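You operate a simulated robot arm through the tools that you are given. There is no shell and no other tool. Be economical: measure what you need, move in short steps, check, and stop when the job is done.

You run a simulated robot arm. Do the job below in one go: nothing can be reset, and whatever is moved stays where it is left.

Task
Clamp block one in the block vice and sand its rough patch off.
Fine: tighten the vice before you sand and leave it tight; use the fine sander and put it back.

Only the result counts: the job must be done as asked and must still hold three seconds after the hand-in. Knocking over, shifting, dropping, spilling or breaking anything else fails it.

Robot
A 7-joint arm with a two-finger parallel gripper, fixed in place. Base frame: the origin is at the foot of the arm, x ahead of it, y to its left, z up; the work surface is at about z = 0. Readings come in mm, degrees, newtons and seconds.
With the tool pointing down near the work surface it reaches from about 220 to 580 mm from the base axis. Its first joint turns from -66.0 to 66.0 degrees. Payload 2.5 kg.
The TCP is the grasp point between the finger pads, 23 mm short of the fingertips. In the tool frame z runs along the fingers and y along their closing line. The gripper opens to 94 mm. The fingers are 38 mm wide and 10 mm thick; the gripper's body (54 by 96 mm) begins 39 mm behind the TCP.
Orientation is that of the tool frame in the base frame, as [roll, pitch, yaw] about the fixed x, y, z axes, in that order (R = Rz(yaw) Ry(pitch) Rx(roll)). With the fingers straight down and closing along the base's y, the tool's x points along the base's -x, its y along +y and its z along -z.

Tools
- The arm moves only by the tool arm_command. Its argument "series" is one flat list of numbers, 6 for each row, row after row: the shift along the tool's x, y, z in mm, then the turn, a rotation vector about the tool's x, y, z in degrees. In form: [x, y, z, wx, wy, wz, x, y, z, wx, wy, wz, ...]. A call has 1 to 8 rows; each row shifts and turns the commanded pose from where the row before left it, along the tool's axes as they then stand. "hand" is the opening in per cent of the stroke, from 0 (shut) to 100 (fully open), set as the call begins (left out, the last holds). Each row takes 0.2 s and may step no farther than 50 mm and 8.6 degrees from the row before; otherwise, or with a gripper value out of range, the whole call is refused. Where a pose cannot be reached the arm comes as near as it can. A force on the tool above 40 N (or 10 N above the force at the start of the call, whichever is more), or a blocked arm, ends the call early, and 0.2 s more pass. Each finger travels about 108 mm/s and halts on what it meets, pressing with about 34 N; the grip force reading is that of the motor and also rises with nothing between the fingers. The clock runs only during rows and for 0.2 s after the last one: add rows that do not move to give the fingers time. It gives the time, the measured TCP pose, the force on the tool (base axes), the opening and the grip force at its end, in the units of the frame above (readings bear some noise).
- Cameras (640 x 400 px; columns grow to the right, rows downward): "scene" is fixed at [84.8, -389.9, 551.6]; the picture's right is [0.99, -0.16, 0.00], its down [-0.08, -0.47, -0.88] and it looks along [0.14, 0.87, -0.47] (base axes); focal length 311 px, centre (320, 200). "wrist" rides on the gripper at [86, 16, -75] in the tool frame; the picture's right is [-0.18, 0.98, 0.00], its down [-0.58, -0.11, -0.81] and it looks along [-0.79, -0.15, 0.59] (tool axes); focal length 243 px, centre (320, 200). There is no depth. A picture from a camera that has moved, and an enlarged one, comes with that camera's place and axes in the base frame and with its lens.
- capture(camera): a new picture of that camera. It takes no simulated time.
- zoom(camera, box): a new picture of the part [left, top, right, bottom] of that camera's present view, enlarged. It takes no simulated time.
- finish_job(): hands the job in; it is judged then, once.

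Go step by step. Nothing tells you positions but the pictures and the camera data: compare them with the known pose of the tool, close in by small moves and look again before you grip or let go. The budget is 120 turns and 68 pictures, counting those below and the enlarged ones. Unless the task says otherwise, let go and move clear before handing in, and close with one line.

The tools are called after ">>>" as a command line: name --argument value ..., lists and objects as JSON in quotes. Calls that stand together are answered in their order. arm_command: Moves the arm, as the interface text tells. Its arguments: {"type":"object","properties":{"series":{"type":"array","items":{"type":"number"}},"hand":{"type":"number"}},"required":["series"]} The other tools are called the same way: capture (camera) takes a picture; zoom (camera, box) takes an enlarged picture of a part of a camera's view; finish_job () hands the job in.

At the start:

```text
time: 0.0
eef_pos: [261.3, 327.4, 341.0]
ee_rot: [180.0, 0.0, 180.0]
contact_force: [-0.2, 0.3, -0.1]
opening: 93.9
gripper_force: 0.0
```

scene: 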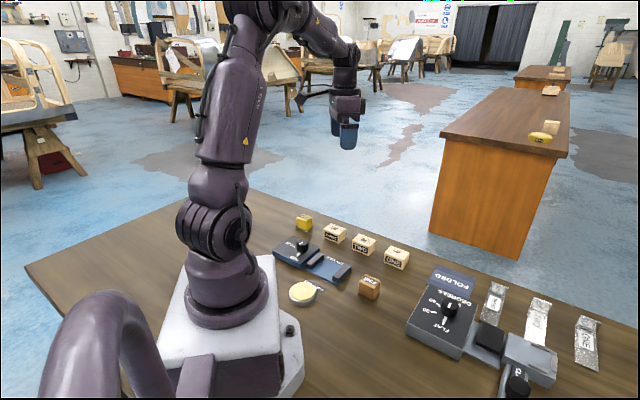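
wrist: 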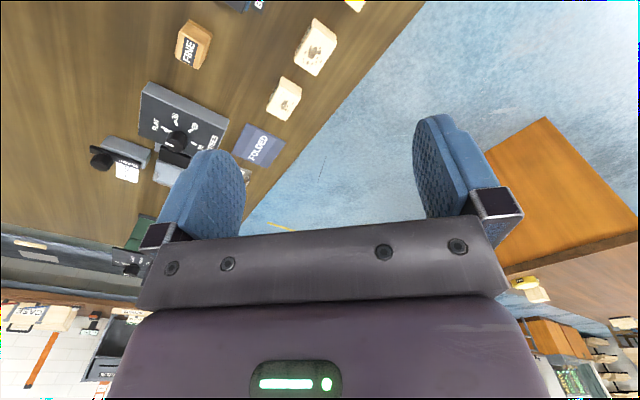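

I see blocks, a small vice and a sander on the table, with another station (folder) to the right. I'll zoom in to identify the items.

>>> zoom --camera "scene" --box '[260, 200, 420, 310]'

>>> zoom --camera "scene" --box '[390, 250, 620, 400]'

>>> zoom --camera "wrist" --box '[80, 0, 380, 200]'

```text
3.64 times, centred on (340, 255) of scene
camera zoom: at [84.8, -389.9, 551.6], right [0.99, -0.16, 0.0], down [-0.08, -0.47, -0.88], along [0.14, 0.87, -0.47], focal length 1131 px, centre (247, 0)
```

zoom: 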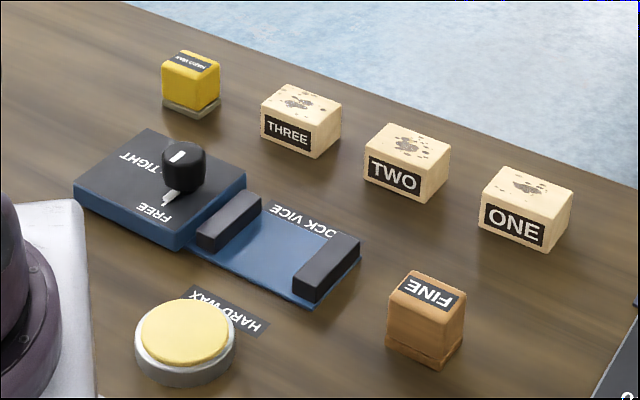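

```text
2.67 times, centred on (505, 325) of scene
camera zoom: at [84.8, -389.9, 551.6], right [0.99, -0.16, 0.0], down [-0.08, -0.47, -0.88], along [0.14, 0.87, -0.47], focal length 830 px, centre (-173, -133)
```

zoom: 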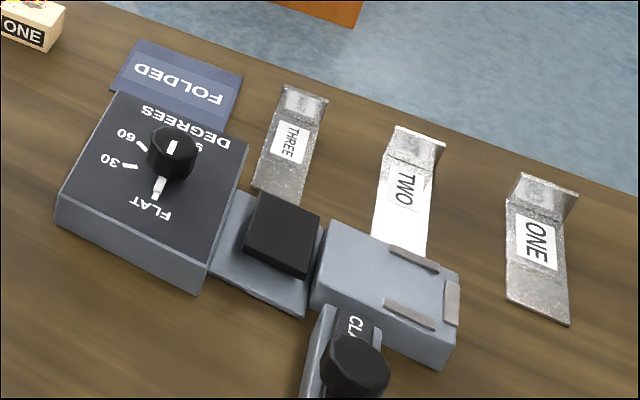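

```text
2.00 times, centred on (230, 100) of wrist
camera zoom: at [174.8, 344.1, 414.6], right [0.18, 0.98, 0.0], down [0.58, -0.11, 0.81], along [0.79, -0.15, -0.59], focal length 485 px, centre (500, 400)
```

zoom: 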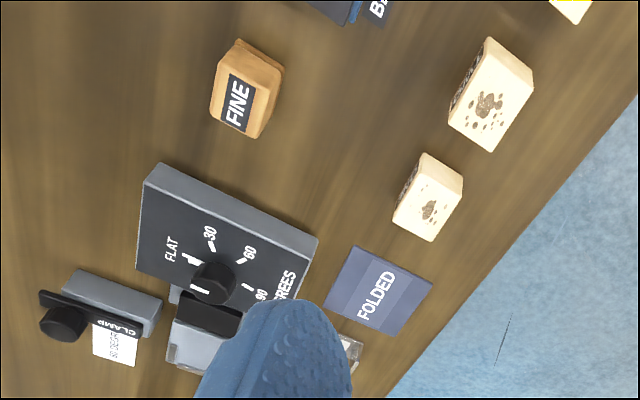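

The layout: block ONE is near (398,238), the vice near (200,215), its knob near (149,305) and FINE sander near (287,134), all turned about -40°. I'll align the gripper and go above block ONE for a closer look.

>>> arm_command --series '[0, 0, 32, 0, 0, 8, 0, 0, 32, 0, 0, 8, 0, 0, 32, 0, 0, 8, 0, 0, 32, 0, 0, 8, 0, 0, 32, 0, 0, 8, -49, 6.5, 0, 0, 0, 0, -49, 6.5, 0, 0, 0, 0, -49, 6.5, 0, 0, 0, 0]' --hand 100

>>> capture --camera "wrist"

>>> capture --camera "scene"

```text
time: 1.8
eef_pos: [385.4, 249.4, 181.3]
ee_rot: [-179.9, -0.1, 140.0]
contact_force: [-0.4, -0.4, 0.6]
opening: 94.4
gripper_force: 0.1
```

```text
62 pictures are left
camera wrist: at [330.7, 316.8, 254.7], right [0.77, 0.63, 0.0], down [0.38, -0.46, 0.81], along [0.51, -0.62, -0.59], focal length 243 px, centre (320, 200)
```

wrist: 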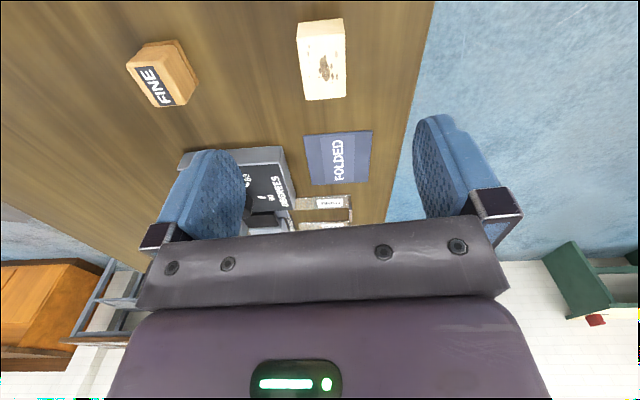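

```text
61 pictures are left
```

scene: 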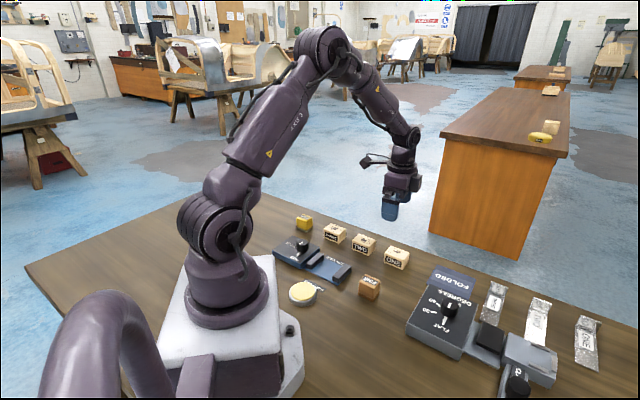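

Block ONE is seen nearly square to the gripper. I'll zoom to measure it.

>>> zoom --camera "wrist" --box '[100, 0, 360, 160]'

```text
2.46 times, centred on (230, 80) of wrist
camera zoom: at [330.7, 316.8, 254.7], right [0.77, 0.63, 0.0], down [0.38, -0.46, 0.81], along [0.51, -0.62, -0.59], focal length 597 px, centre (542, 495)
```

zoom: 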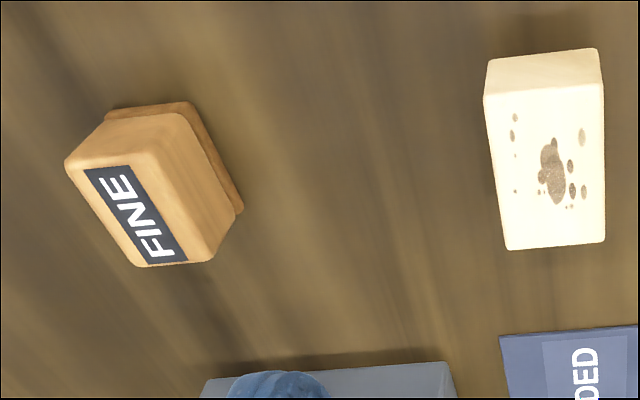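

Block ONE measures about 55x40x32 mm centred at (401,236), with axes at 45°. I'll align to 45° and descend partway.

>>> arm_command --series '[-20, 1.4, 40, 0, 0, 5, 0, 0, 45, 0, 0, 0, 0, 0, 0, 0, 0, 0]'

>>> capture --camera "wrist"

>>> zoom --camera "scene" --box '[300, 160, 460, 280]'

```text
time: 2.6
eef_pos: [401.4, 237.8, 94.5]
ee_rot: [180.0, 0.0, 135.1]
contact_force: [-0.1, 1.8, 0.6]
opening: 94.1
gripper_force: 0.1
```

```text
59 pictures are left
camera wrist: at [351.8, 309.3, 169.1], right [0.83, 0.56, 0.0], down [0.33, -0.49, 0.81], along [0.46, -0.67, -0.59], focal length 243 px, centre (320, 200)
```

wrist: 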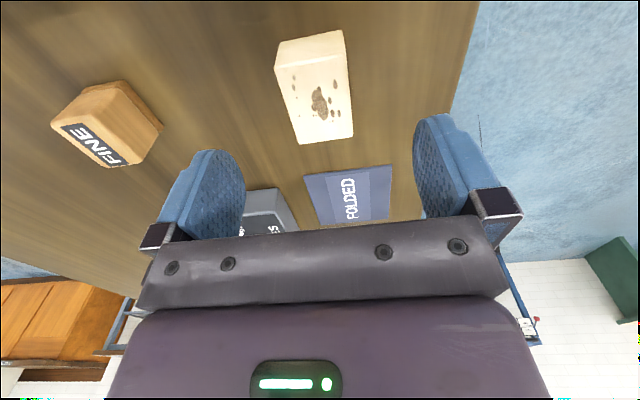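

```text
3.33 times, centred on (380, 220) of scene
camera zoom: at [84.8, -389.9, 551.6], right [0.99, -0.16, 0.0], down [-0.08, -0.47, -0.88], along [0.14, 0.87, -0.47], focal length 1037 px, centre (120, 133)
```

zoom: 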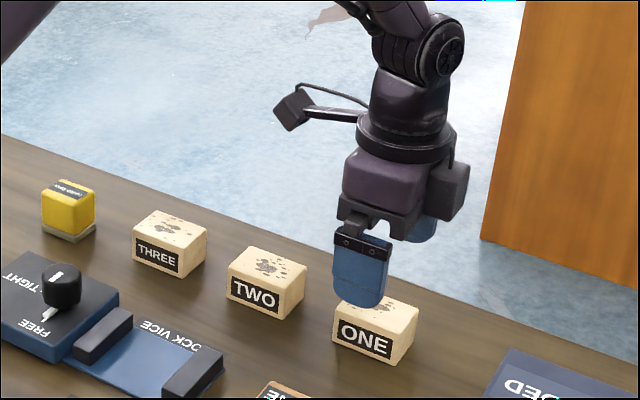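

The block is centred under the open gripper. Descending to grip height.

>>> arm_command --series '[0, 0, 34, 0, 0, 0, 0, 0, 34, 0, 0, 0, 0, 0, 0, 0, 0, 0]'

>>> arm_command --series '[0, 0, 0, 0, 0, 0, 0, 0, 0, 0, 0, 0, 0, 0, 0, 0, 0, 0]' --hand 0

>>> arm_command --series '[0, 0, -40, 0, 0, 0, 0, 0, -40, 0, 0, 0, 0, 0, -30, 0, 0, 0, 0, 0, 0, 0, 0, 0]'

>>> capture --camera "wrist"

>>> capture --camera "scene"

```text
time: 3.4
eef_pos: [401.0, 236.2, 28.2]
ee_rot: [179.9, -0.1, 134.9]
contact_force: [0.3, -0.6, 0.7]
opening: 94.0
gripper_force: 0.2
```

```text
time: 4.2
eef_pos: [401.6, 236.2, 28.9]
ee_rot: [-180.0, 0.1, 135.0]
contact_force: [-0.7, 0.3, -0.1]
opening: 39.6
gripper_force: 33.7
```

```text
time: 5.2
eef_pos: [403.4, 236.3, 138.2]
ee_rot: [180.0, 0.0, 134.9]
contact_force: [0.9, 0.3, -0.8]
opening: 39.1
gripper_force: 34.2
```

```text
57 pictures are left
camera wrist: at [352.5, 309.1, 212.4], right [0.83, 0.56, 0.0], down [0.33, -0.49, 0.81], along [0.45, -0.67, -0.59], focal length 243 px, centre (320, 200)
```

wrist: 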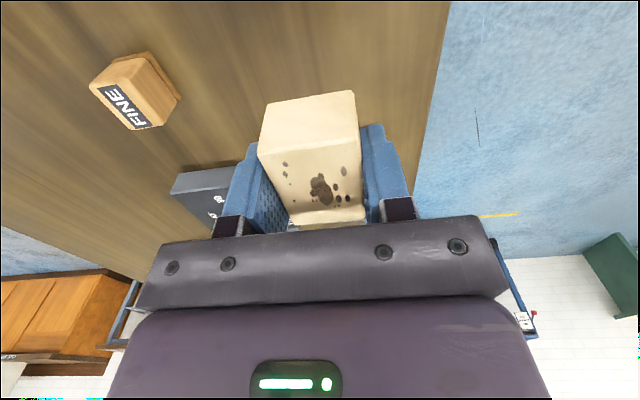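

```text
56 pictures are left
```

scene: 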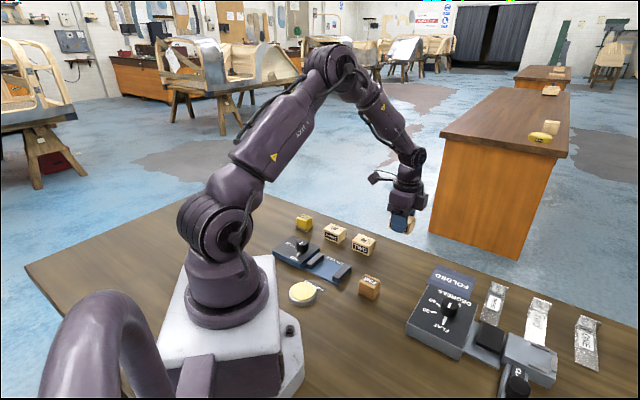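

The block is held and centred. Now I'll measure the vice closely from the fixed camera.

>>> zoom --camera "scene" --box '[265, 225, 361, 285]'

```text
6.67 times, centred on (313, 255) of scene
camera zoom: at [84.8, -389.9, 551.6], right [0.99, -0.16, 0.0], down [-0.08, -0.47, -0.88], along [0.14, 0.87, -0.47], focal length 2074 px, centre (367, -167)
```

zoom: 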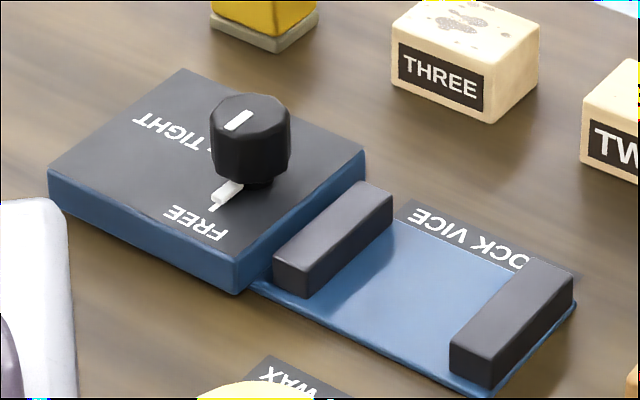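

The vice gap is about 70 mm, centred near (207,237), with the plate top at z≈5. I'll carry the block over it at height.

>>> arm_command --series '[34.9, -34.5, 0, 0, 0, 0, 34.9, -34.5, 0, 0, 0, 0, 34.9, -34.5, 0, 0, 0, 0, 34.9, -34.5, 0, 0, 0, 0, 0, 0, 0, 0, 0, 0]'

>>> capture --camera "wrist"

>>> zoom --camera "scene" --box '[240, 150, 400, 290]'

```text
time: 6.4
eef_pos: [203.9, 238.0, 136.4]
ee_rot: [179.9, 0.0, 134.9]
contact_force: [-0.1, -0.8, -0.4]
opening: 39.1
gripper_force: 34.2
```

```text
54 pictures are left
camera wrist: at [155.8, 310.1, 211.3], right [0.83, 0.56, 0.0], down [0.33, -0.49, 0.81], along [0.45, -0.67, -0.59], focal length 243 px, centre (320, 200)
```

wrist: 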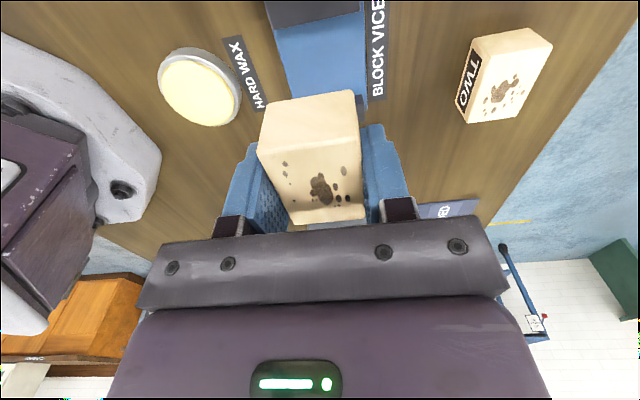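

```text
2.86 times, centred on (320, 220) of scene
camera zoom: at [84.8, -389.9, 551.6], right [0.99, -0.16, 0.0], down [-0.08, -0.47, -0.88], along [0.14, 0.87, -0.47], focal length 889 px, centre (320, 143)
```

zoom: 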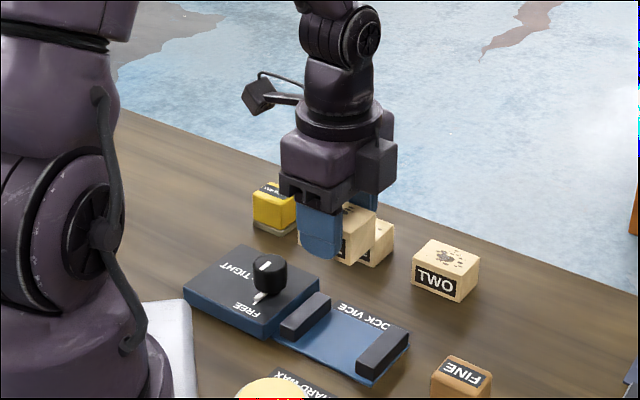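

The near jaw and plate are visible above the block in the wrist view; I'll zoom for lateral and axial alignment.

>>> zoom --camera "wrist" --box '[220, 0, 420, 125]'

```text
3.20 times, centred on (320, 62) of wrist
camera zoom: at [155.8, 310.1, 211.3], right [0.83, 0.56, 0.0], down [0.33, -0.49, 0.81], along [0.45, -0.67, -0.59], focal length 776 px, centre (320, 640)
```

zoom: 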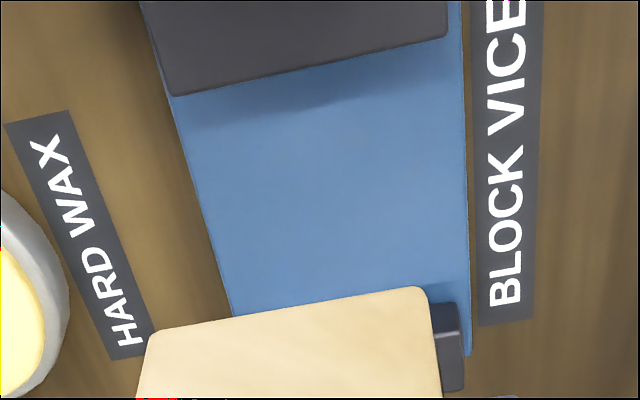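

Measured in the tool frame, the jaw gap is centred at about x=-5, y=+2. I'll correct that and lower to just above the jaws.

>>> arm_command --series '[-5, 2, 0, 0, 0, 0, 0, 0, 40, 0, 0, 0, 0, 0, 41, 0, 0, 0, 0, 0, 0, 0, 0, 0]'

>>> zoom --camera "wrist" --box '[200, 0, 440, 240]'

>>> zoom --camera "scene" --box '[260, 205, 372, 285]'

```text
time: 7.4
eef_pos: [210.8, 235.4, 56.4]
ee_rot: [-180.0, 0.0, 134.9]
contact_force: [-0.1, 0.5, 0.0]
opening: 39.1
gripper_force: 34.1
```

```text
1.67 times, centred on (320, 120) of wrist
camera zoom: at [160.7, 307.4, 130.1], right [0.83, 0.56, 0.0], down [0.33, -0.49, 0.81], along [0.46, -0.67, -0.59], focal length 404 px, centre (320, 333)
```

zoom: 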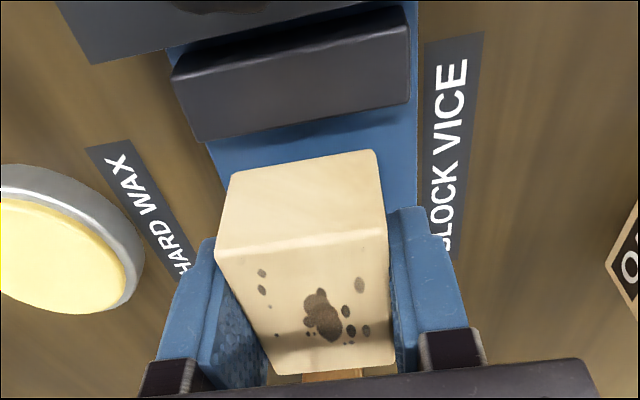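

```text
5.00 times, centred on (316, 245) of scene
camera zoom: at [84.8, -389.9, 551.6], right [0.99, -0.16, 0.0], down [-0.08, -0.47, -0.88], along [0.14, 0.87, -0.47], focal length 1555 px, centre (340, -25)
```

zoom: 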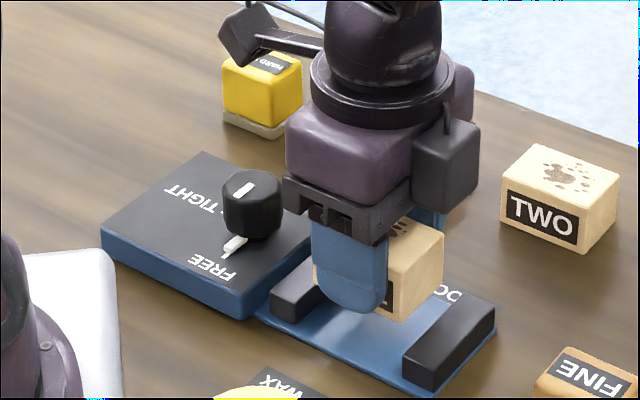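

Block clears both jaws by ~6 mm. Lowering onto the plate in small steps.

>>> arm_command --series '[0, 0, 10, 0, 0, 0, 0, 0, 9, 0, 0, 0, 0, 0, 0, 0, 0, 0]'

>>> zoom --camera "scene" --box '[276, 225, 372, 285]'

```text
time: 8.2
eef_pos: [210.8, 234.4, 38.2]
ee_rot: [179.9, 0.0, 135.0]
contact_force: [0.1, 0.6, -0.3]
opening: 39.2
gripper_force: 34.4
```

```text
6.67 times, centred on (324, 255) of scene
camera zoom: at [84.8, -389.9, 551.6], right [0.99, -0.16, 0.0], down [-0.08, -0.47, -0.88], along [0.14, 0.87, -0.47], focal length 2074 px, centre (293, -167)
```

zoom: 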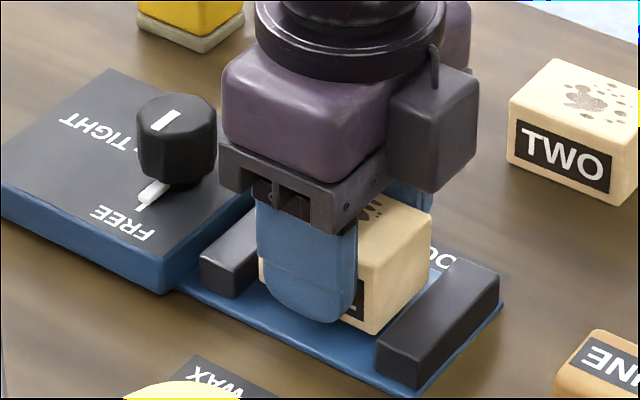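

Still free of contact. Creep down until touch.

>>> arm_command --series '[0, 0, 1, 0, 0, 0, 0, 0, 1, 0, 0, 0, 0, 0, 1, 0, 0, 0, 0, 0, 0, 0, 0, 0]'

>>> arm_command --series '[0, 0, 1, 0, 0, 0, 0, 0, 0, 0, 0, 0]'

```text
time: 9.2
eef_pos: [210.0, 235.8, 34.4]
ee_rot: [179.9, 0.0, 135.0]
contact_force: [-0.5, -0.2, -0.8]
opening: 39.2
gripper_force: 34.3
```

```text
time: 9.8
eef_pos: [210.8, 234.6, 33.8]
ee_rot: [179.9, 0.0, 135.0]
contact_force: [0.5, -0.7, -0.1]
opening: 39.5
gripper_force: 33.5
```

>>> arm_command --series '[0, 0, 1, 0, 0, 0, 0, 0, 0, 0, 0, 0]'

>>> arm_command --series '[0, 0, 1, 0, 0, 0, 0, 0, 0, 0, 0, 0]'

```text
time: 10.4
eef_pos: [210.3, 235.4, 31.8]
ee_rot: [-180.0, 0.1, 135.0]
contact_force: [0.1, -0.1, -0.8]
opening: 39.2
gripper_force: 33.7
```

```text
time: 11.0
eef_pos: [210.2, 235.3, 31.2]
ee_rot: [180.0, 0.0, 135.0]
contact_force: [0.5, 0.4, -0.2]
opening: 39.2
gripper_force: 34.2
```

No contact force yet; I'll check visually.

>>> arm_command --series '[0, 0, 1, 0, 0, 0, 0, 0, 0, 0, 0, 0]'

>>> zoom --camera "scene" --box '[304, 235, 352, 275]'

```text
time: 11.6
eef_pos: [210.2, 235.0, 31.4]
ee_rot: [-180.0, -0.1, 135.1]
contact_force: [-5.5, -6.3, 31.9]
opening: 38.8
gripper_force: 34.1
```

```text
10.00 times, centred on (328, 255) of scene
camera zoom: at [84.8, -390.0, 551.6], right [0.99, -0.16, 0.0], down [-0.08, -0.47, -0.88], along [0.14, 0.87, -0.47], focal length 3111 px, centre (240, -350)
```

zoom: 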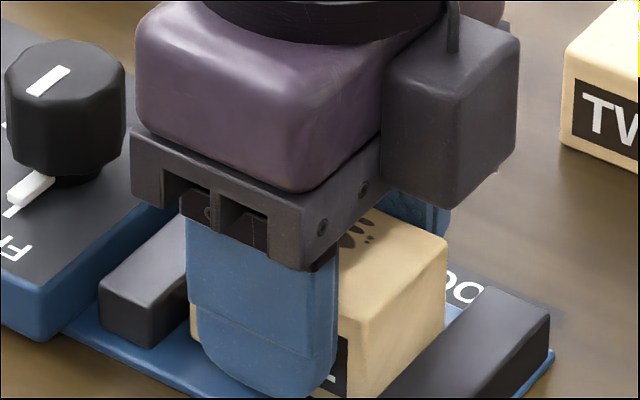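

Contact at 32 N: the block is on the plate. I'll ease back slightly, open partway and rise.

>>> arm_command --series '[0, 0, -1, 0, 0, 0, 0, 0, 0, 0, 0, 0]'

>>> arm_command --series '[0, 0, 0, 0, 0, 0, 0, 0, 0, 0, 0, 0, 0, 0, 0, 0, 0, 0]' --hand 65

>>> arm_command --series '[0, 0, -20, 0, 0, 0, 0, 0, -50, 0, 0, 0, 0, 0, -50, 0, 0, 0, 0, 0, 0, 0, 0, 0]'

>>> capture --camera "wrist"

>>> zoom --camera "scene" --box '[265, 225, 361, 285]'

```text
time: 12.2
eef_pos: [211.4, 236.2, 30.4]
ee_rot: [-180.0, 0.0, 135.0]
contact_force: [-1.9, -2.1, 11.8]
opening: 39.2
gripper_force: 34.1
```

```text
time: 13.0
eef_pos: [210.0, 234.7, 31.5]
ee_rot: [180.0, 0.0, 135.0]
contact_force: [0.1, -0.3, -0.4]
opening: 61.3
gripper_force: 0.1
```

```text
time: 14.0
eef_pos: [209.1, 235.9, 152.5]
ee_rot: [-179.9, 0.0, 135.0]
contact_force: [-0.1, 0.3, 0.3]
opening: 61.1
gripper_force: 0.0
```

```text
47 pictures are left
camera wrist: at [160.4, 308.1, 225.6], right [0.83, 0.56, 0.0], down [0.33, -0.49, 0.81], along [0.45, -0.67, -0.59], focal length 243 px, centre (320, 200)
```

wrist: 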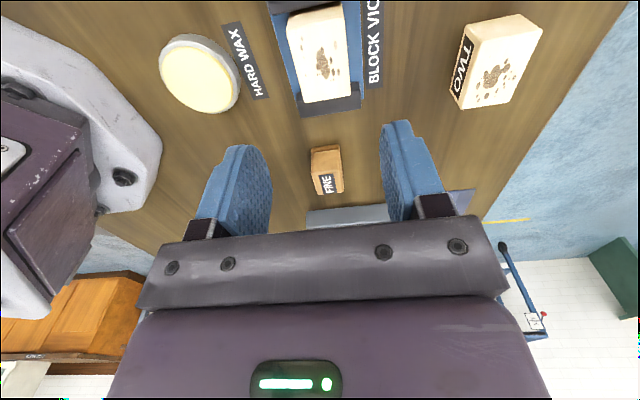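

```text
6.67 times, centred on (313, 255) of scene
camera zoom: at [84.8, -390.0, 551.6], right [0.99, -0.16, 0.0], down [-0.08, -0.47, -0.88], along [0.14, 0.87, -0.47], focal length 2074 px, centre (367, -167)
```

zoom: 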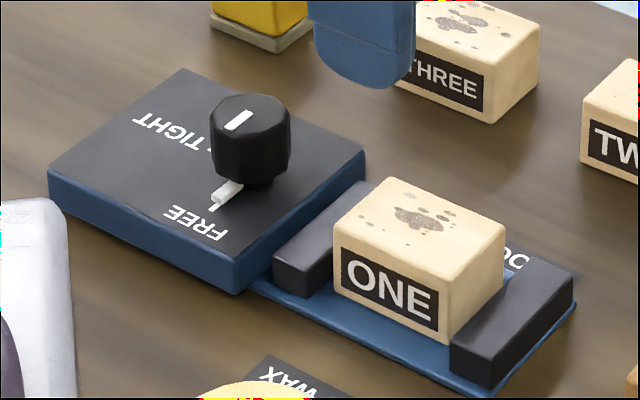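

Block ONE sits well between the jaws. The knob, near (149,311), goes clockwise from FREE to TIGHT, roughly 90°. I'll go above it and wind the wrist back 90° first.

>>> arm_command --series '[48, 5.3, 0, 0, 0, 0, 48, 5.3, 0, 0, 0, 0, 0, 0, 0, 0, 0, -8.5, 0, 0, 0, 0, 0, -8.5, 0, 0, 0, 0, 0, -8.5, 0, 0, 0, 0, 0, -8.5, 0, 0, 0, 0, 0, -8.5, 0, 0, 0, 0, 0, -8.5]'

>>> arm_command --series '[0, 0, 0, 0, 0, -8.5, 0, 0, 0, 0, 0, -8.5, 0, 0, 0, 0, 0, -8.5, 0, 0, 0, 0, 0, -8.5, 0, 0, 0, 0, 0, -5, 0, 0, 0, 0, 0, 0]' --hand 75

>>> capture --camera "wrist"

```text
time: 15.8
eef_pos: [150.5, 311.5, 151.3]
ee_rot: [-180.0, 0.0, -173.9]
contact_force: [0.1, 1.1, 0.4]
opening: 61.3
gripper_force: 0.1
```

```text
time: 17.2
eef_pos: [150.0, 311.4, 150.9]
ee_rot: [180.0, 0.0, -134.9]
contact_force: [-0.3, 0.3, 0.3]
opening: 70.3
gripper_force: 0.0
```

```text
45 pictures are left
camera wrist: at [78.2, 261.1, 225.5], right [-0.57, 0.82, 0.0], down [0.49, 0.34, 0.81], along [0.66, 0.46, -0.59], focal length 243 px, centre (320, 200)
```

wrist: 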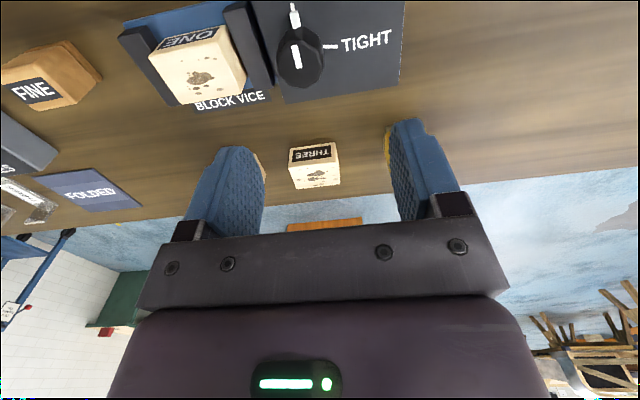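

Knob visible; pointer at FREE with the TIGHT mark 90° away. Zoom for its centre.

>>> zoom --camera "wrist" --box '[220, 0, 420, 125]'

```text
3.20 times, centred on (320, 62) of wrist
camera zoom: at [78.2, 261.1, 225.5], right [-0.57, 0.82, 0.0], down [0.49, 0.34, 0.81], along [0.66, 0.46, -0.59], focal length 776 px, centre (320, 640)
```

zoom: 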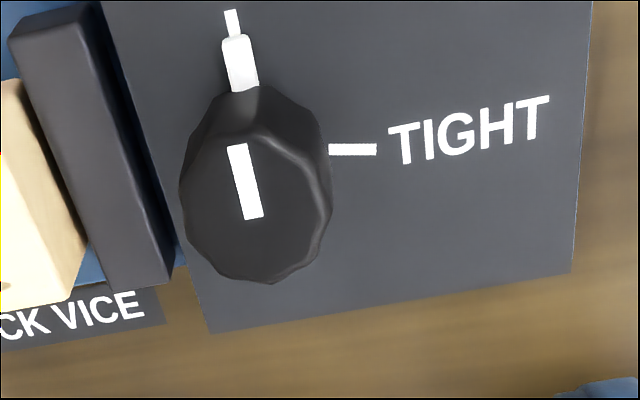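

The knob centre is about tool (+6,-12). I'll shift over it and lower to z≈100 for a second look from a different place.

>>> arm_command --series '[6, -12, 25, 0, 0, 0, 0, 0, 25, 0, 0, 0, 0, 0, 0, 0, 0, 0]'

>>> zoom --camera "wrist" --box '[200, 0, 440, 150]'

>>> zoom --camera "scene" --box '[250, 175, 362, 255]'

```text
time: 18.0
eef_pos: [155.4, 298.9, 101.9]
ee_rot: [180.0, 0.0, -135.0]
contact_force: [0.0, 0.3, 0.2]
opening: 70.5
gripper_force: 0.1
```

```text
2.67 times, centred on (320, 75) of wrist
camera zoom: at [82.9, 248.1, 175.4], right [-0.56, 0.83, 0.0], down [0.49, 0.33, 0.81], along [0.67, 0.46, -0.59], focal length 647 px, centre (320, 533)
```

zoom: 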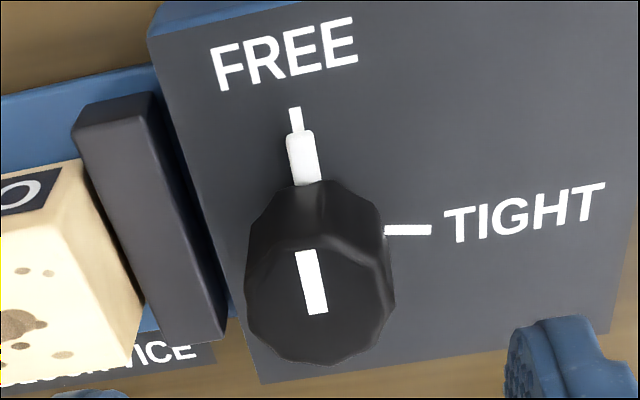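

```text
5.00 times, centred on (306, 215) of scene
camera zoom: at [84.8, -389.9, 551.6], right [0.99, -0.16, 0.0], down [-0.08, -0.47, -0.88], along [0.14, 0.87, -0.47], focal length 1555 px, centre (390, 125)
```

zoom: 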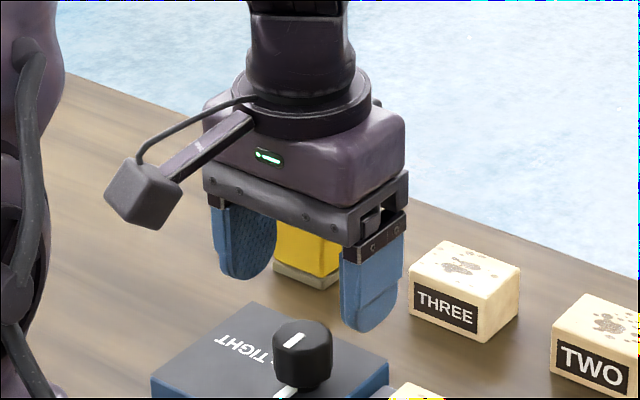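

Triangulation suggests the knob top may be higher (50–62 mm). I'll descend cautiously with the fingers open either side and compare in both cameras.

>>> arm_command --series '[4, 0, 22, 0, 0, 0, 0, 0, 0, 0, 0, 0]'

>>> zoom --camera "wrist" --box '[160, 0, 480, 200]'

>>> zoom --camera "scene" --box '[266, 205, 346, 255]'

```text
time: 18.6
eef_pos: [151.2, 296.0, 79.5]
ee_rot: [-180.0, 0.0, -135.1]
contact_force: [0.9, -0.1, 0.7]
opening: 70.7
gripper_force: 0.0
```

```text
2.00 times, centred on (320, 100) of wrist
camera zoom: at [79.9, 245.2, 153.7], right [-0.56, 0.83, 0.0], down [0.49, 0.33, 0.81], along [0.67, 0.45, -0.59], focal length 485 px, centre (320, 400)
```

zoom: 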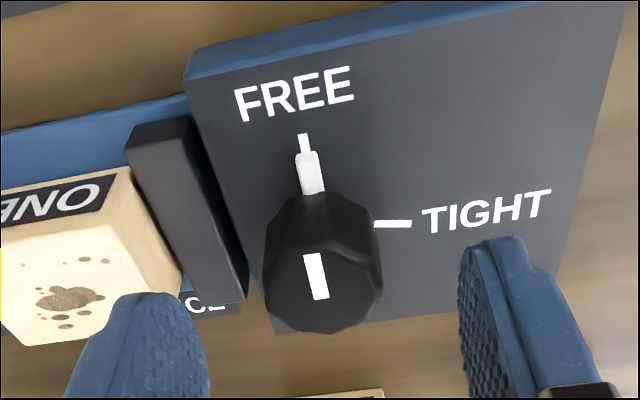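

```text
8.00 times, centred on (306, 230) of scene
camera zoom: at [84.8, -389.9, 551.6], right [0.99, -0.16, 0.0], down [-0.08, -0.47, -0.88], along [0.14, 0.87, -0.47], focal length 2488 px, centre (432, -40)
```

zoom: 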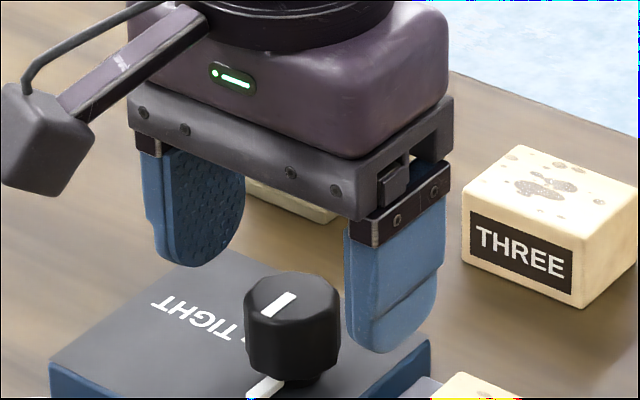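

The knob is nearly centred between the fingers. Lower further with the fingers straddling it.

>>> arm_command --series '[1, 0, 14, 0, 0, 0, 0, 0, 0, 0, 0, 0]'

>>> zoom --camera "wrist" --box '[160, 0, 480, 240]'

>>> zoom --camera "scene" --box '[266, 205, 346, 265]'

```text
time: 19.2
eef_pos: [150.9, 294.1, 65.4]
ee_rot: [179.9, 0.0, -135.0]
contact_force: [0.7, 0.6, 0.0]
opening: 70.7
gripper_force: 0.2
```

```text
1.67 times, centred on (320, 120) of wrist
camera zoom: at [79.2, 244.6, 139.5], right [-0.56, 0.83, 0.0], down [0.49, 0.33, 0.81], along [0.67, 0.46, -0.59], focal length 404 px, centre (320, 333)
```

zoom: 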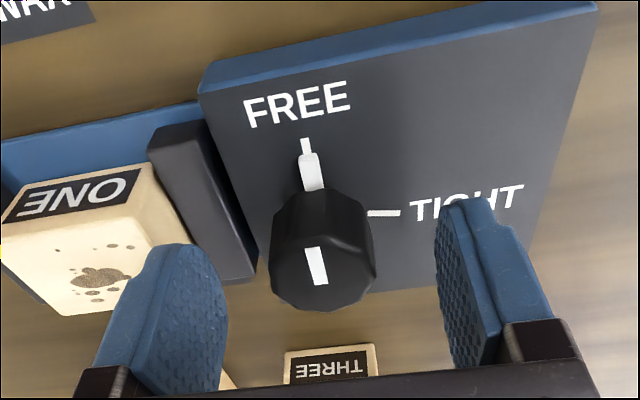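

```text
6.67 times, centred on (306, 235) of scene
camera zoom: at [84.8, -389.9, 551.6], right [0.99, -0.16, 0.0], down [-0.08, -0.47, -0.88], along [0.14, 0.87, -0.47], focal length 2074 px, centre (413, -33)
```

zoom: 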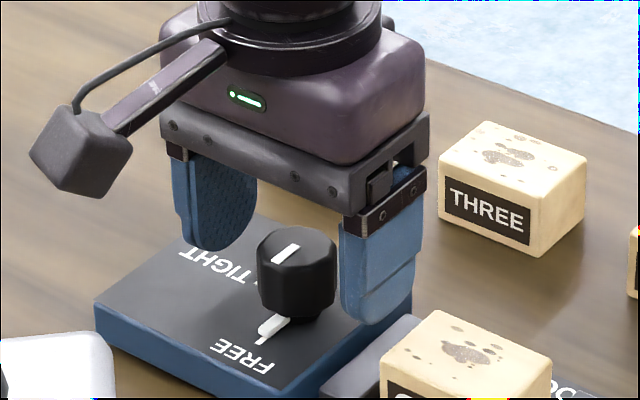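

Triangulated again: knob top z≈56, centred within ~1 mm. Lower 4 mm more and close on it.

>>> arm_command --series '[0, 0, 4, 0, 0, 0, 0, 0, 0, 0, 0, 0]'

>>> arm_command --series '[0, 0, 0, 0, 0, 0, 0, 0, 0, 0, 0, 0, 0, 0, 0, 0, 0, 0]' --hand 0

>>> zoom --camera "wrist" --box '[160, 0, 480, 240]'

>>> zoom --camera "scene" --box '[266, 205, 346, 265]'

```text
time: 19.8
eef_pos: [151.8, 294.0, 61.0]
ee_rot: [-180.0, 0.0, -135.0]
contact_force: [-0.3, -1.4, 0.0]
opening: 70.4
gripper_force: 0.1
```

```text
time: 20.6
eef_pos: [151.4, 295.5, 61.3]
ee_rot: [-179.9, 0.0, -135.0]
contact_force: [-1.2, 4.3, -5.2]
opening: 31.9
gripper_force: 45.0
```

```text
1.67 times, centred on (320, 120) of wrist
camera zoom: at [79.0, 245.0, 135.6], right [-0.56, 0.83, 0.0], down [0.49, 0.33, 0.81], along [0.67, 0.46, -0.59], focal length 404 px, centre (320, 333)
```

zoom: 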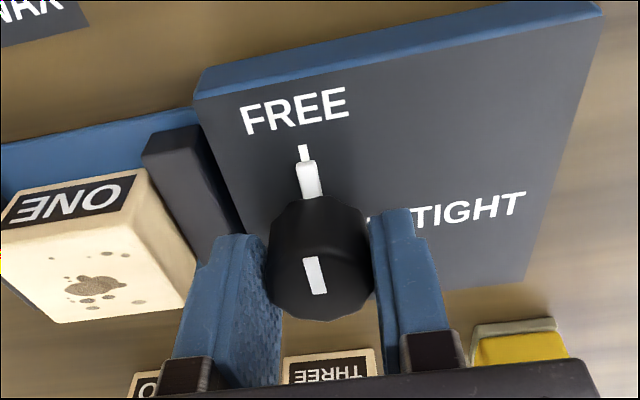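

```text
6.67 times, centred on (306, 235) of scene
camera zoom: at [84.8, -389.9, 551.6], right [0.99, -0.16, 0.0], down [-0.08, -0.47, -0.88], along [0.14, 0.87, -0.47], focal length 2074 px, centre (413, -33)
```

zoom: 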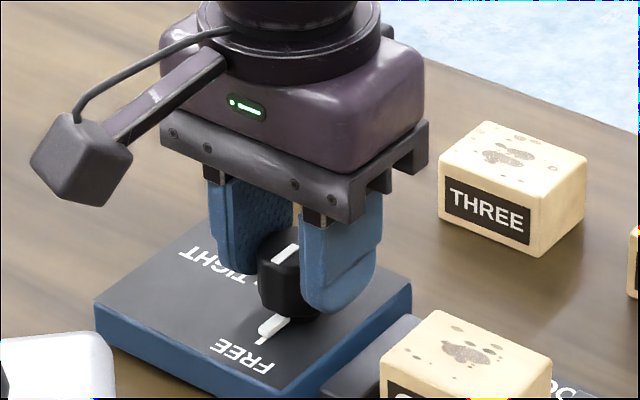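

The knob is gripped, 32 mm across. Turning +48° (from tool x toward y, FREE→TIGHT) then checking.

>>> arm_command --series '[0, 0, 0, 0, 0, 6, 0, 0, 0, 0, 0, 6, 0, 0, 0, 0, 0, 6, 0, 0, 0, 0, 0, 6, 0, 0, 0, 0, 0, 6, 0, 0, 0, 0, 0, 6, 0, 0, 0, 0, 0, 6, 0, 0, 0, 0, 0, 6]'

>>> zoom --camera "wrist" --box '[160, 0, 480, 240]'

```text
time: 22.4
eef_pos: [151.5, 294.8, 60.7]
ee_rot: [-179.9, 0.0, 176.8]
contact_force: [0.5, 2.2, 1.9]
opening: 31.7
gripper_force: 44.8
```

```text
1.67 times, centred on (320, 120) of wrist
camera zoom: at [66.2, 315.6, 135.6], right [0.24, 0.97, 0.0], down [0.57, -0.14, 0.81], along [0.78, -0.19, -0.59], focal length 404 px, centre (320, 333)
```

zoom: 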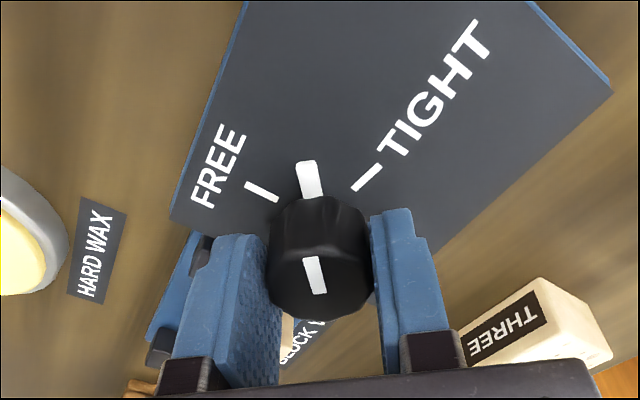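

Knob is turning with the hand, now halfway. Continue another 42°.

>>> arm_command --series '[0, 0, 0, 0, 0, 6, 0, 0, 0, 0, 0, 6, 0, 0, 0, 0, 0, 6, 0, 0, 0, 0, 0, 6, 0, 0, 0, 0, 0, 6, 0, 0, 0, 0, 0, 6, 0, 0, 0, 0, 0, 6, 0, 0, 0, 0, 0, 0]'

>>> zoom --camera "wrist" --box '[160, 0, 480, 240]'

>>> zoom --camera "scene" --box '[266, 225, 362, 285]'

```text
time: 24.2
eef_pos: [151.7, 294.4, 62.1]
ee_rot: [-179.9, 0.0, 134.9]
contact_force: [-0.7, -6.5, 15.6]
opening: 31.5
gripper_force: 45.0
```

```text
1.67 times, centred on (320, 120) of wrist
camera zoom: at [102.1, 367.2, 135.6], right [0.83, 0.56, 0.0], down [0.33, -0.49, 0.81], along [0.45, -0.67, -0.59], focal length 404 px, centre (320, 333)
```

zoom: 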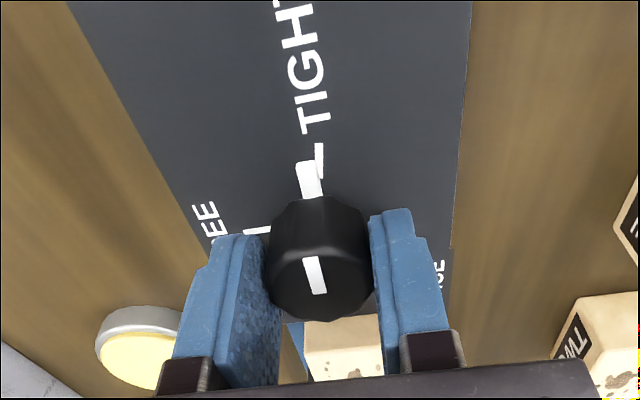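

```text
6.67 times, centred on (314, 255) of scene
camera zoom: at [84.8, -390.0, 551.6], right [0.99, -0.16, 0.0], down [-0.08, -0.47, -0.88], along [0.14, 0.87, -0.47], focal length 2074 px, centre (360, -167)
```

zoom: 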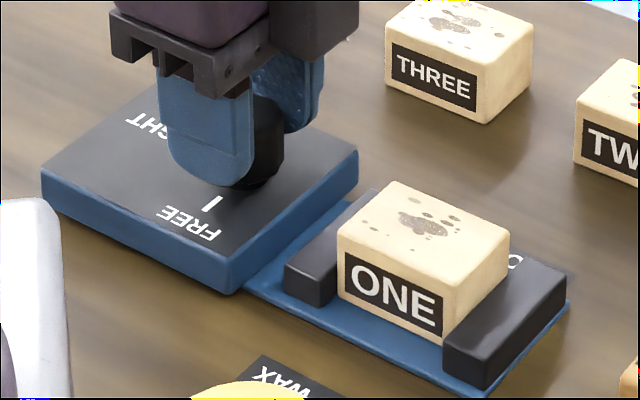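

The jaw has moved onto the block, and the pointer is a few degrees short of the TIGHT mark. Turning a bit more.

>>> arm_command --series '[0, 0, 0, 0, 0, 4, 0, 0, 0, 0, 0, 4, 0, 0, 0, 0, 0, 0]'

>>> zoom --camera "wrist" --box '[160, 0, 480, 240]'

```text
time: 25.0
eef_pos: [151.4, 294.4, 61.6]
ee_rot: [-179.9, 0.1, 126.8]
contact_force: [1.1, -7.5, 17.7]
opening: 31.9
gripper_force: 45.5
```

```text
1.67 times, centred on (320, 120) of wrist
camera zoom: at [112.6, 373.4, 135.6], right [0.9, 0.44, 0.0], down [0.26, -0.53, 0.81], along [0.36, -0.72, -0.59], focal length 404 px, centre (320, 333)
```

zoom: 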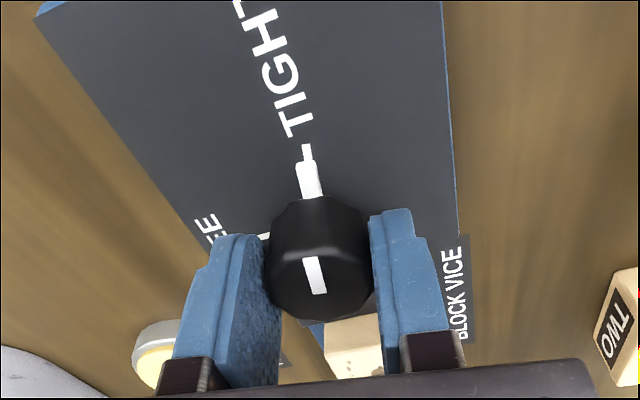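

Pointer is on TIGHT. A last 2° nudge, then release and rise, and check everything.

>>> arm_command --series '[0, 0, 0, 0, 0, 2, 0, 0, 0, 0, 0, 0]'

>>> arm_command --series '[0, 0, 0, 0, 0, 0, 0, 0, 0, 0, 0, 0, 0, 0, 0, 0, 0, 0]' --hand 65

>>> arm_command --series '[0, 0, -30, 0, 0, 0, 0, 0, -45, 0, 0, 0, 0, 0, -15, 0, 0, -8.5, 0, 0, 0, 0, 0, 0]'

>>> zoom --camera "scene" --box '[266, 225, 362, 285]'

>>> capture --camera "wrist"

```text
time: 25.6
eef_pos: [150.2, 294.7, 60.8]
ee_rot: [-180.0, 0.0, 124.9]
contact_force: [0.4, -7.4, 11.7]
opening: 31.7
gripper_force: 44.7
```

```text
time: 26.4
eef_pos: [151.2, 293.7, 60.8]
ee_rot: [-180.0, 0.0, 125.0]
contact_force: [-0.2, -0.3, -0.1]
opening: 61.1
gripper_force: 0.1
```

```text
time: 27.4
eef_pos: [149.7, 294.4, 150.8]
ee_rot: [180.0, 0.0, 133.6]
contact_force: [0.0, 0.8, -0.3]
opening: 61.1
gripper_force: 0.1
```

```text
6.67 times, centred on (314, 255) of scene
camera zoom: at [84.8, -389.9, 551.6], right [0.99, -0.16, 0.0], down [-0.08, -0.47, -0.88], along [0.14, 0.87, -0.47], focal length 2074 px, centre (360, -167)
```

zoom: 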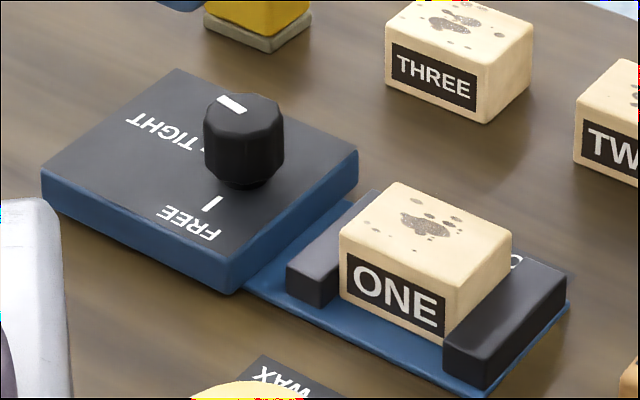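

```text
30 pictures are left
camera wrist: at [103.0, 368.5, 225.7], right [0.84, 0.54, 0.0], down [0.32, -0.5, 0.81], along [0.44, -0.68, -0.59], focal length 243 px, centre (320, 200)
```

wrist: 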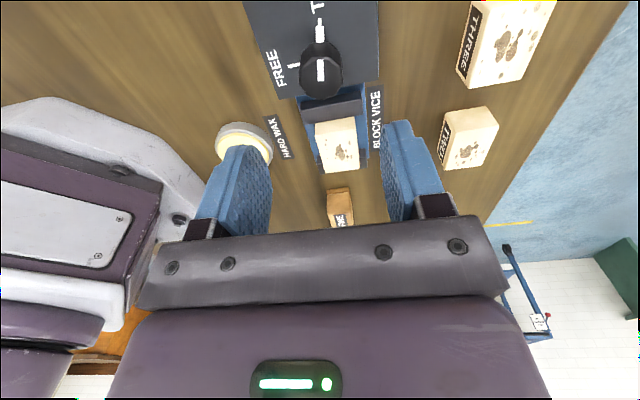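

The vice is at TIGHT with block ONE clamped. Next, go over the FINE sander near (290,130).

>>> arm_command --series '[0, 0, 0, 0, 0, -1.4, -43.1, -3.3, 0, 0, 0, 0, -43.1, -3.3, 0, 0, 0, 0, -43.1, -3.3, 0, 0, 0, 0, -43.1, -3.3, 0, 0, 0, 0, -43.1, -3.3, 0, 0, 0, 0, 0, 0, 30, 0, 0, 0, 0, 0, 0, 0, 0, 0]' --hand 80

>>> capture --camera "wrist"

>>> zoom --camera "scene" --box '[290, 210, 450, 310]'

```text
time: 29.2
eef_pos: [291.0, 131.4, 121.7]
ee_rot: [-180.0, 0.0, 134.9]
contact_force: [0.2, -0.5, -0.5]
opening: 75.5
gripper_force: 0.0
```

```text
29 pictures are left
camera wrist: at [241.9, 203.5, 196.1], right [0.83, 0.56, 0.0], down [0.33, -0.49, 0.81], along [0.45, -0.67, -0.59], focal length 243 px, centre (320, 200)
```

wrist: 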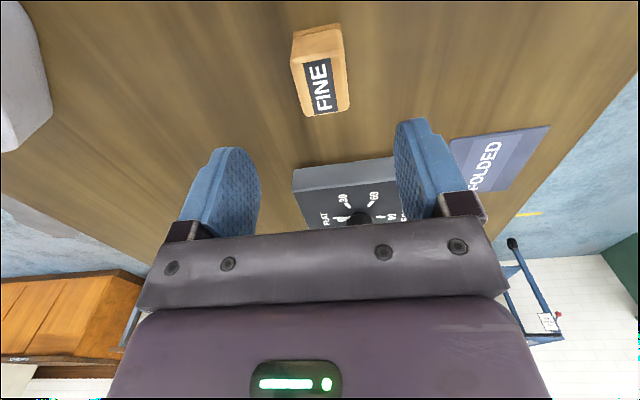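

```text
4.00 times, centred on (370, 260) of scene
camera zoom: at [84.8, -389.9, 551.6], right [0.99, -0.16, 0.0], down [-0.08, -0.47, -0.88], along [0.14, 0.87, -0.47], focal length 1244 px, centre (120, -40)
```

zoom: 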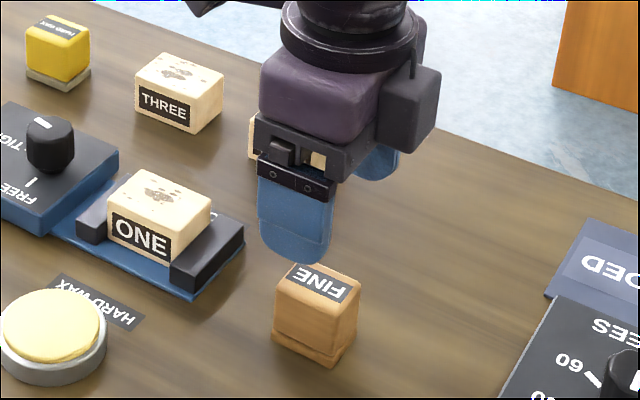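

The sander is nearly under the gripper and aligned. Zoom for precise offset.

>>> zoom --camera "wrist" --box '[260, 10, 380, 130]'

```text
3.33 times, centred on (320, 70) of wrist
camera zoom: at [241.9, 203.5, 196.1], right [0.83, 0.56, 0.0], down [0.33, -0.49, 0.81], along [0.45, -0.67, -0.59], focal length 809 px, centre (320, 633)
```

zoom: 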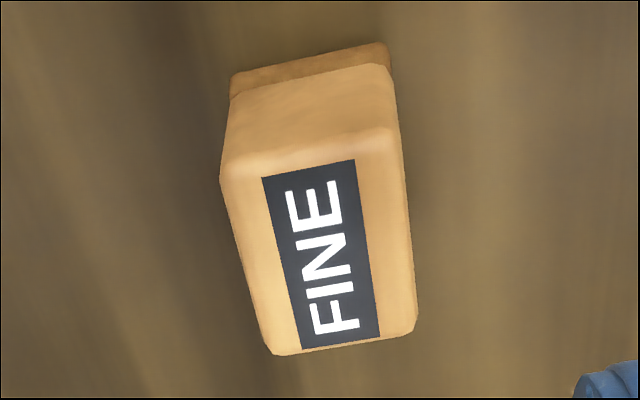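

Offset is about (+1.3,+1.5), sander height about 40 mm. I'll lower so the fingertips are ~12 mm above the sanding face, grip and lift.

>>> arm_command --series '[1.3, 1.5, 0, 0, 0, 0, 0, 0, 43, 0, 0, 0, 0, 0, 43, 0, 0, 0, 0, 0, 0, 0, 0, 0]'

>>> arm_command --series '[0, 0, 0, 0, 0, 0, 0, 0, 0, 0, 0, 0, 0, 0, 0, 0, 0, 0]' --hand 0

>>> zoom --camera "scene" --box '[320, 225, 416, 305]'

```text
time: 30.2
eef_pos: [291.6, 133.5, 35.1]
ee_rot: [180.0, 0.0, 134.9]
contact_force: [0.5, 0.5, 0.7]
opening: 75.3
gripper_force: 0.1
```

```text
time: 31.0
eef_pos: [290.7, 132.5, 35.3]
ee_rot: [180.0, 0.0, 135.0]
contact_force: [-0.5, -0.3, 0.3]
opening: 33.3
gripper_force: 33.6
```

```text
5.00 times, centred on (368, 265) of scene
camera zoom: at [84.8, -389.9, 551.6], right [0.99, -0.16, 0.0], down [-0.08, -0.47, -0.88], along [0.14, 0.87, -0.47], focal length 1555 px, centre (80, -125)
```

zoom: 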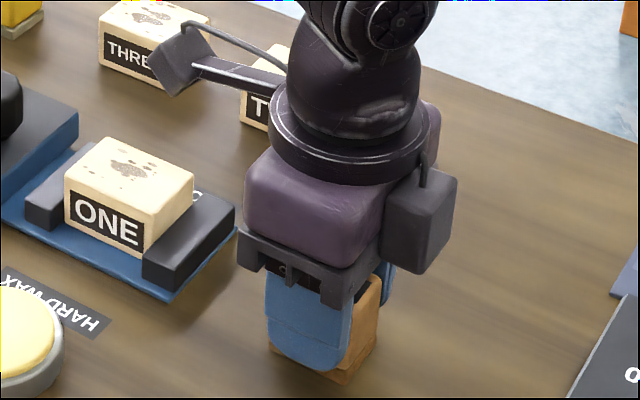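

Sander held at home (291,133,35.2). Lift it and carry it over the block.

>>> arm_command --series '[0, 0, -40, 0, 0, 0, 0, 0, -40, 0, 0, 0, 42.1, 5.1, 0, 0, 0, 0, 42.1, 5.1, 0, 0, 0, 0, 42.1, 5.1, 0, 0, 0, 0, 0, 0, 20, 0, 0, 0, 0, 0, 0, 0, 0, 0]'

>>> capture --camera "wrist"

>>> zoom --camera "scene" --box '[266, 200, 378, 280]'

```text
time: 32.6
eef_pos: [212.9, 233.4, 93.8]
ee_rot: [179.9, -0.1, 134.9]
contact_force: [-0.9, 0.7, -0.3]
opening: 33.1
gripper_force: 34.0
```

```text
25 pictures are left
camera wrist: at [164.6, 305.7, 168.9], right [0.83, 0.56, 0.0], down [0.33, -0.49, 0.81], along [0.45, -0.67, -0.59], focal length 243 px, centre (320, 200)
```

wrist: 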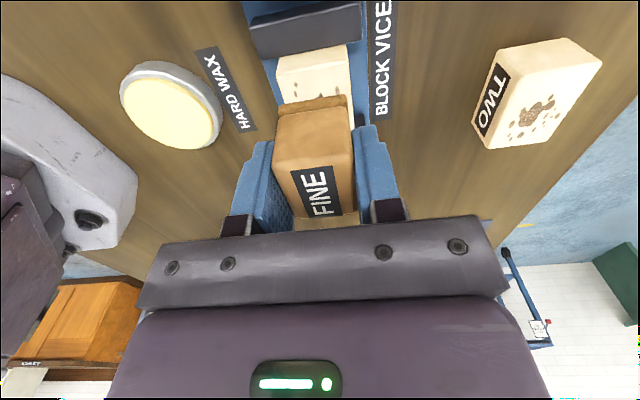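

```text
5.00 times, centred on (322, 240) of scene
camera zoom: at [84.8, -389.9, 551.6], right [0.99, -0.16, 0.0], down [-0.08, -0.47, -0.88], along [0.14, 0.87, -0.47], focal length 1555 px, centre (310, 0)
```

zoom: 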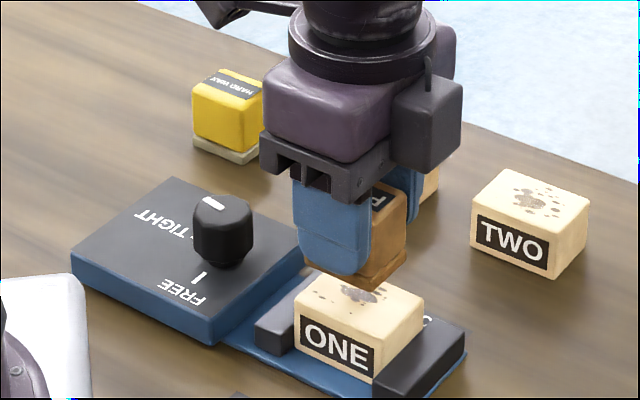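

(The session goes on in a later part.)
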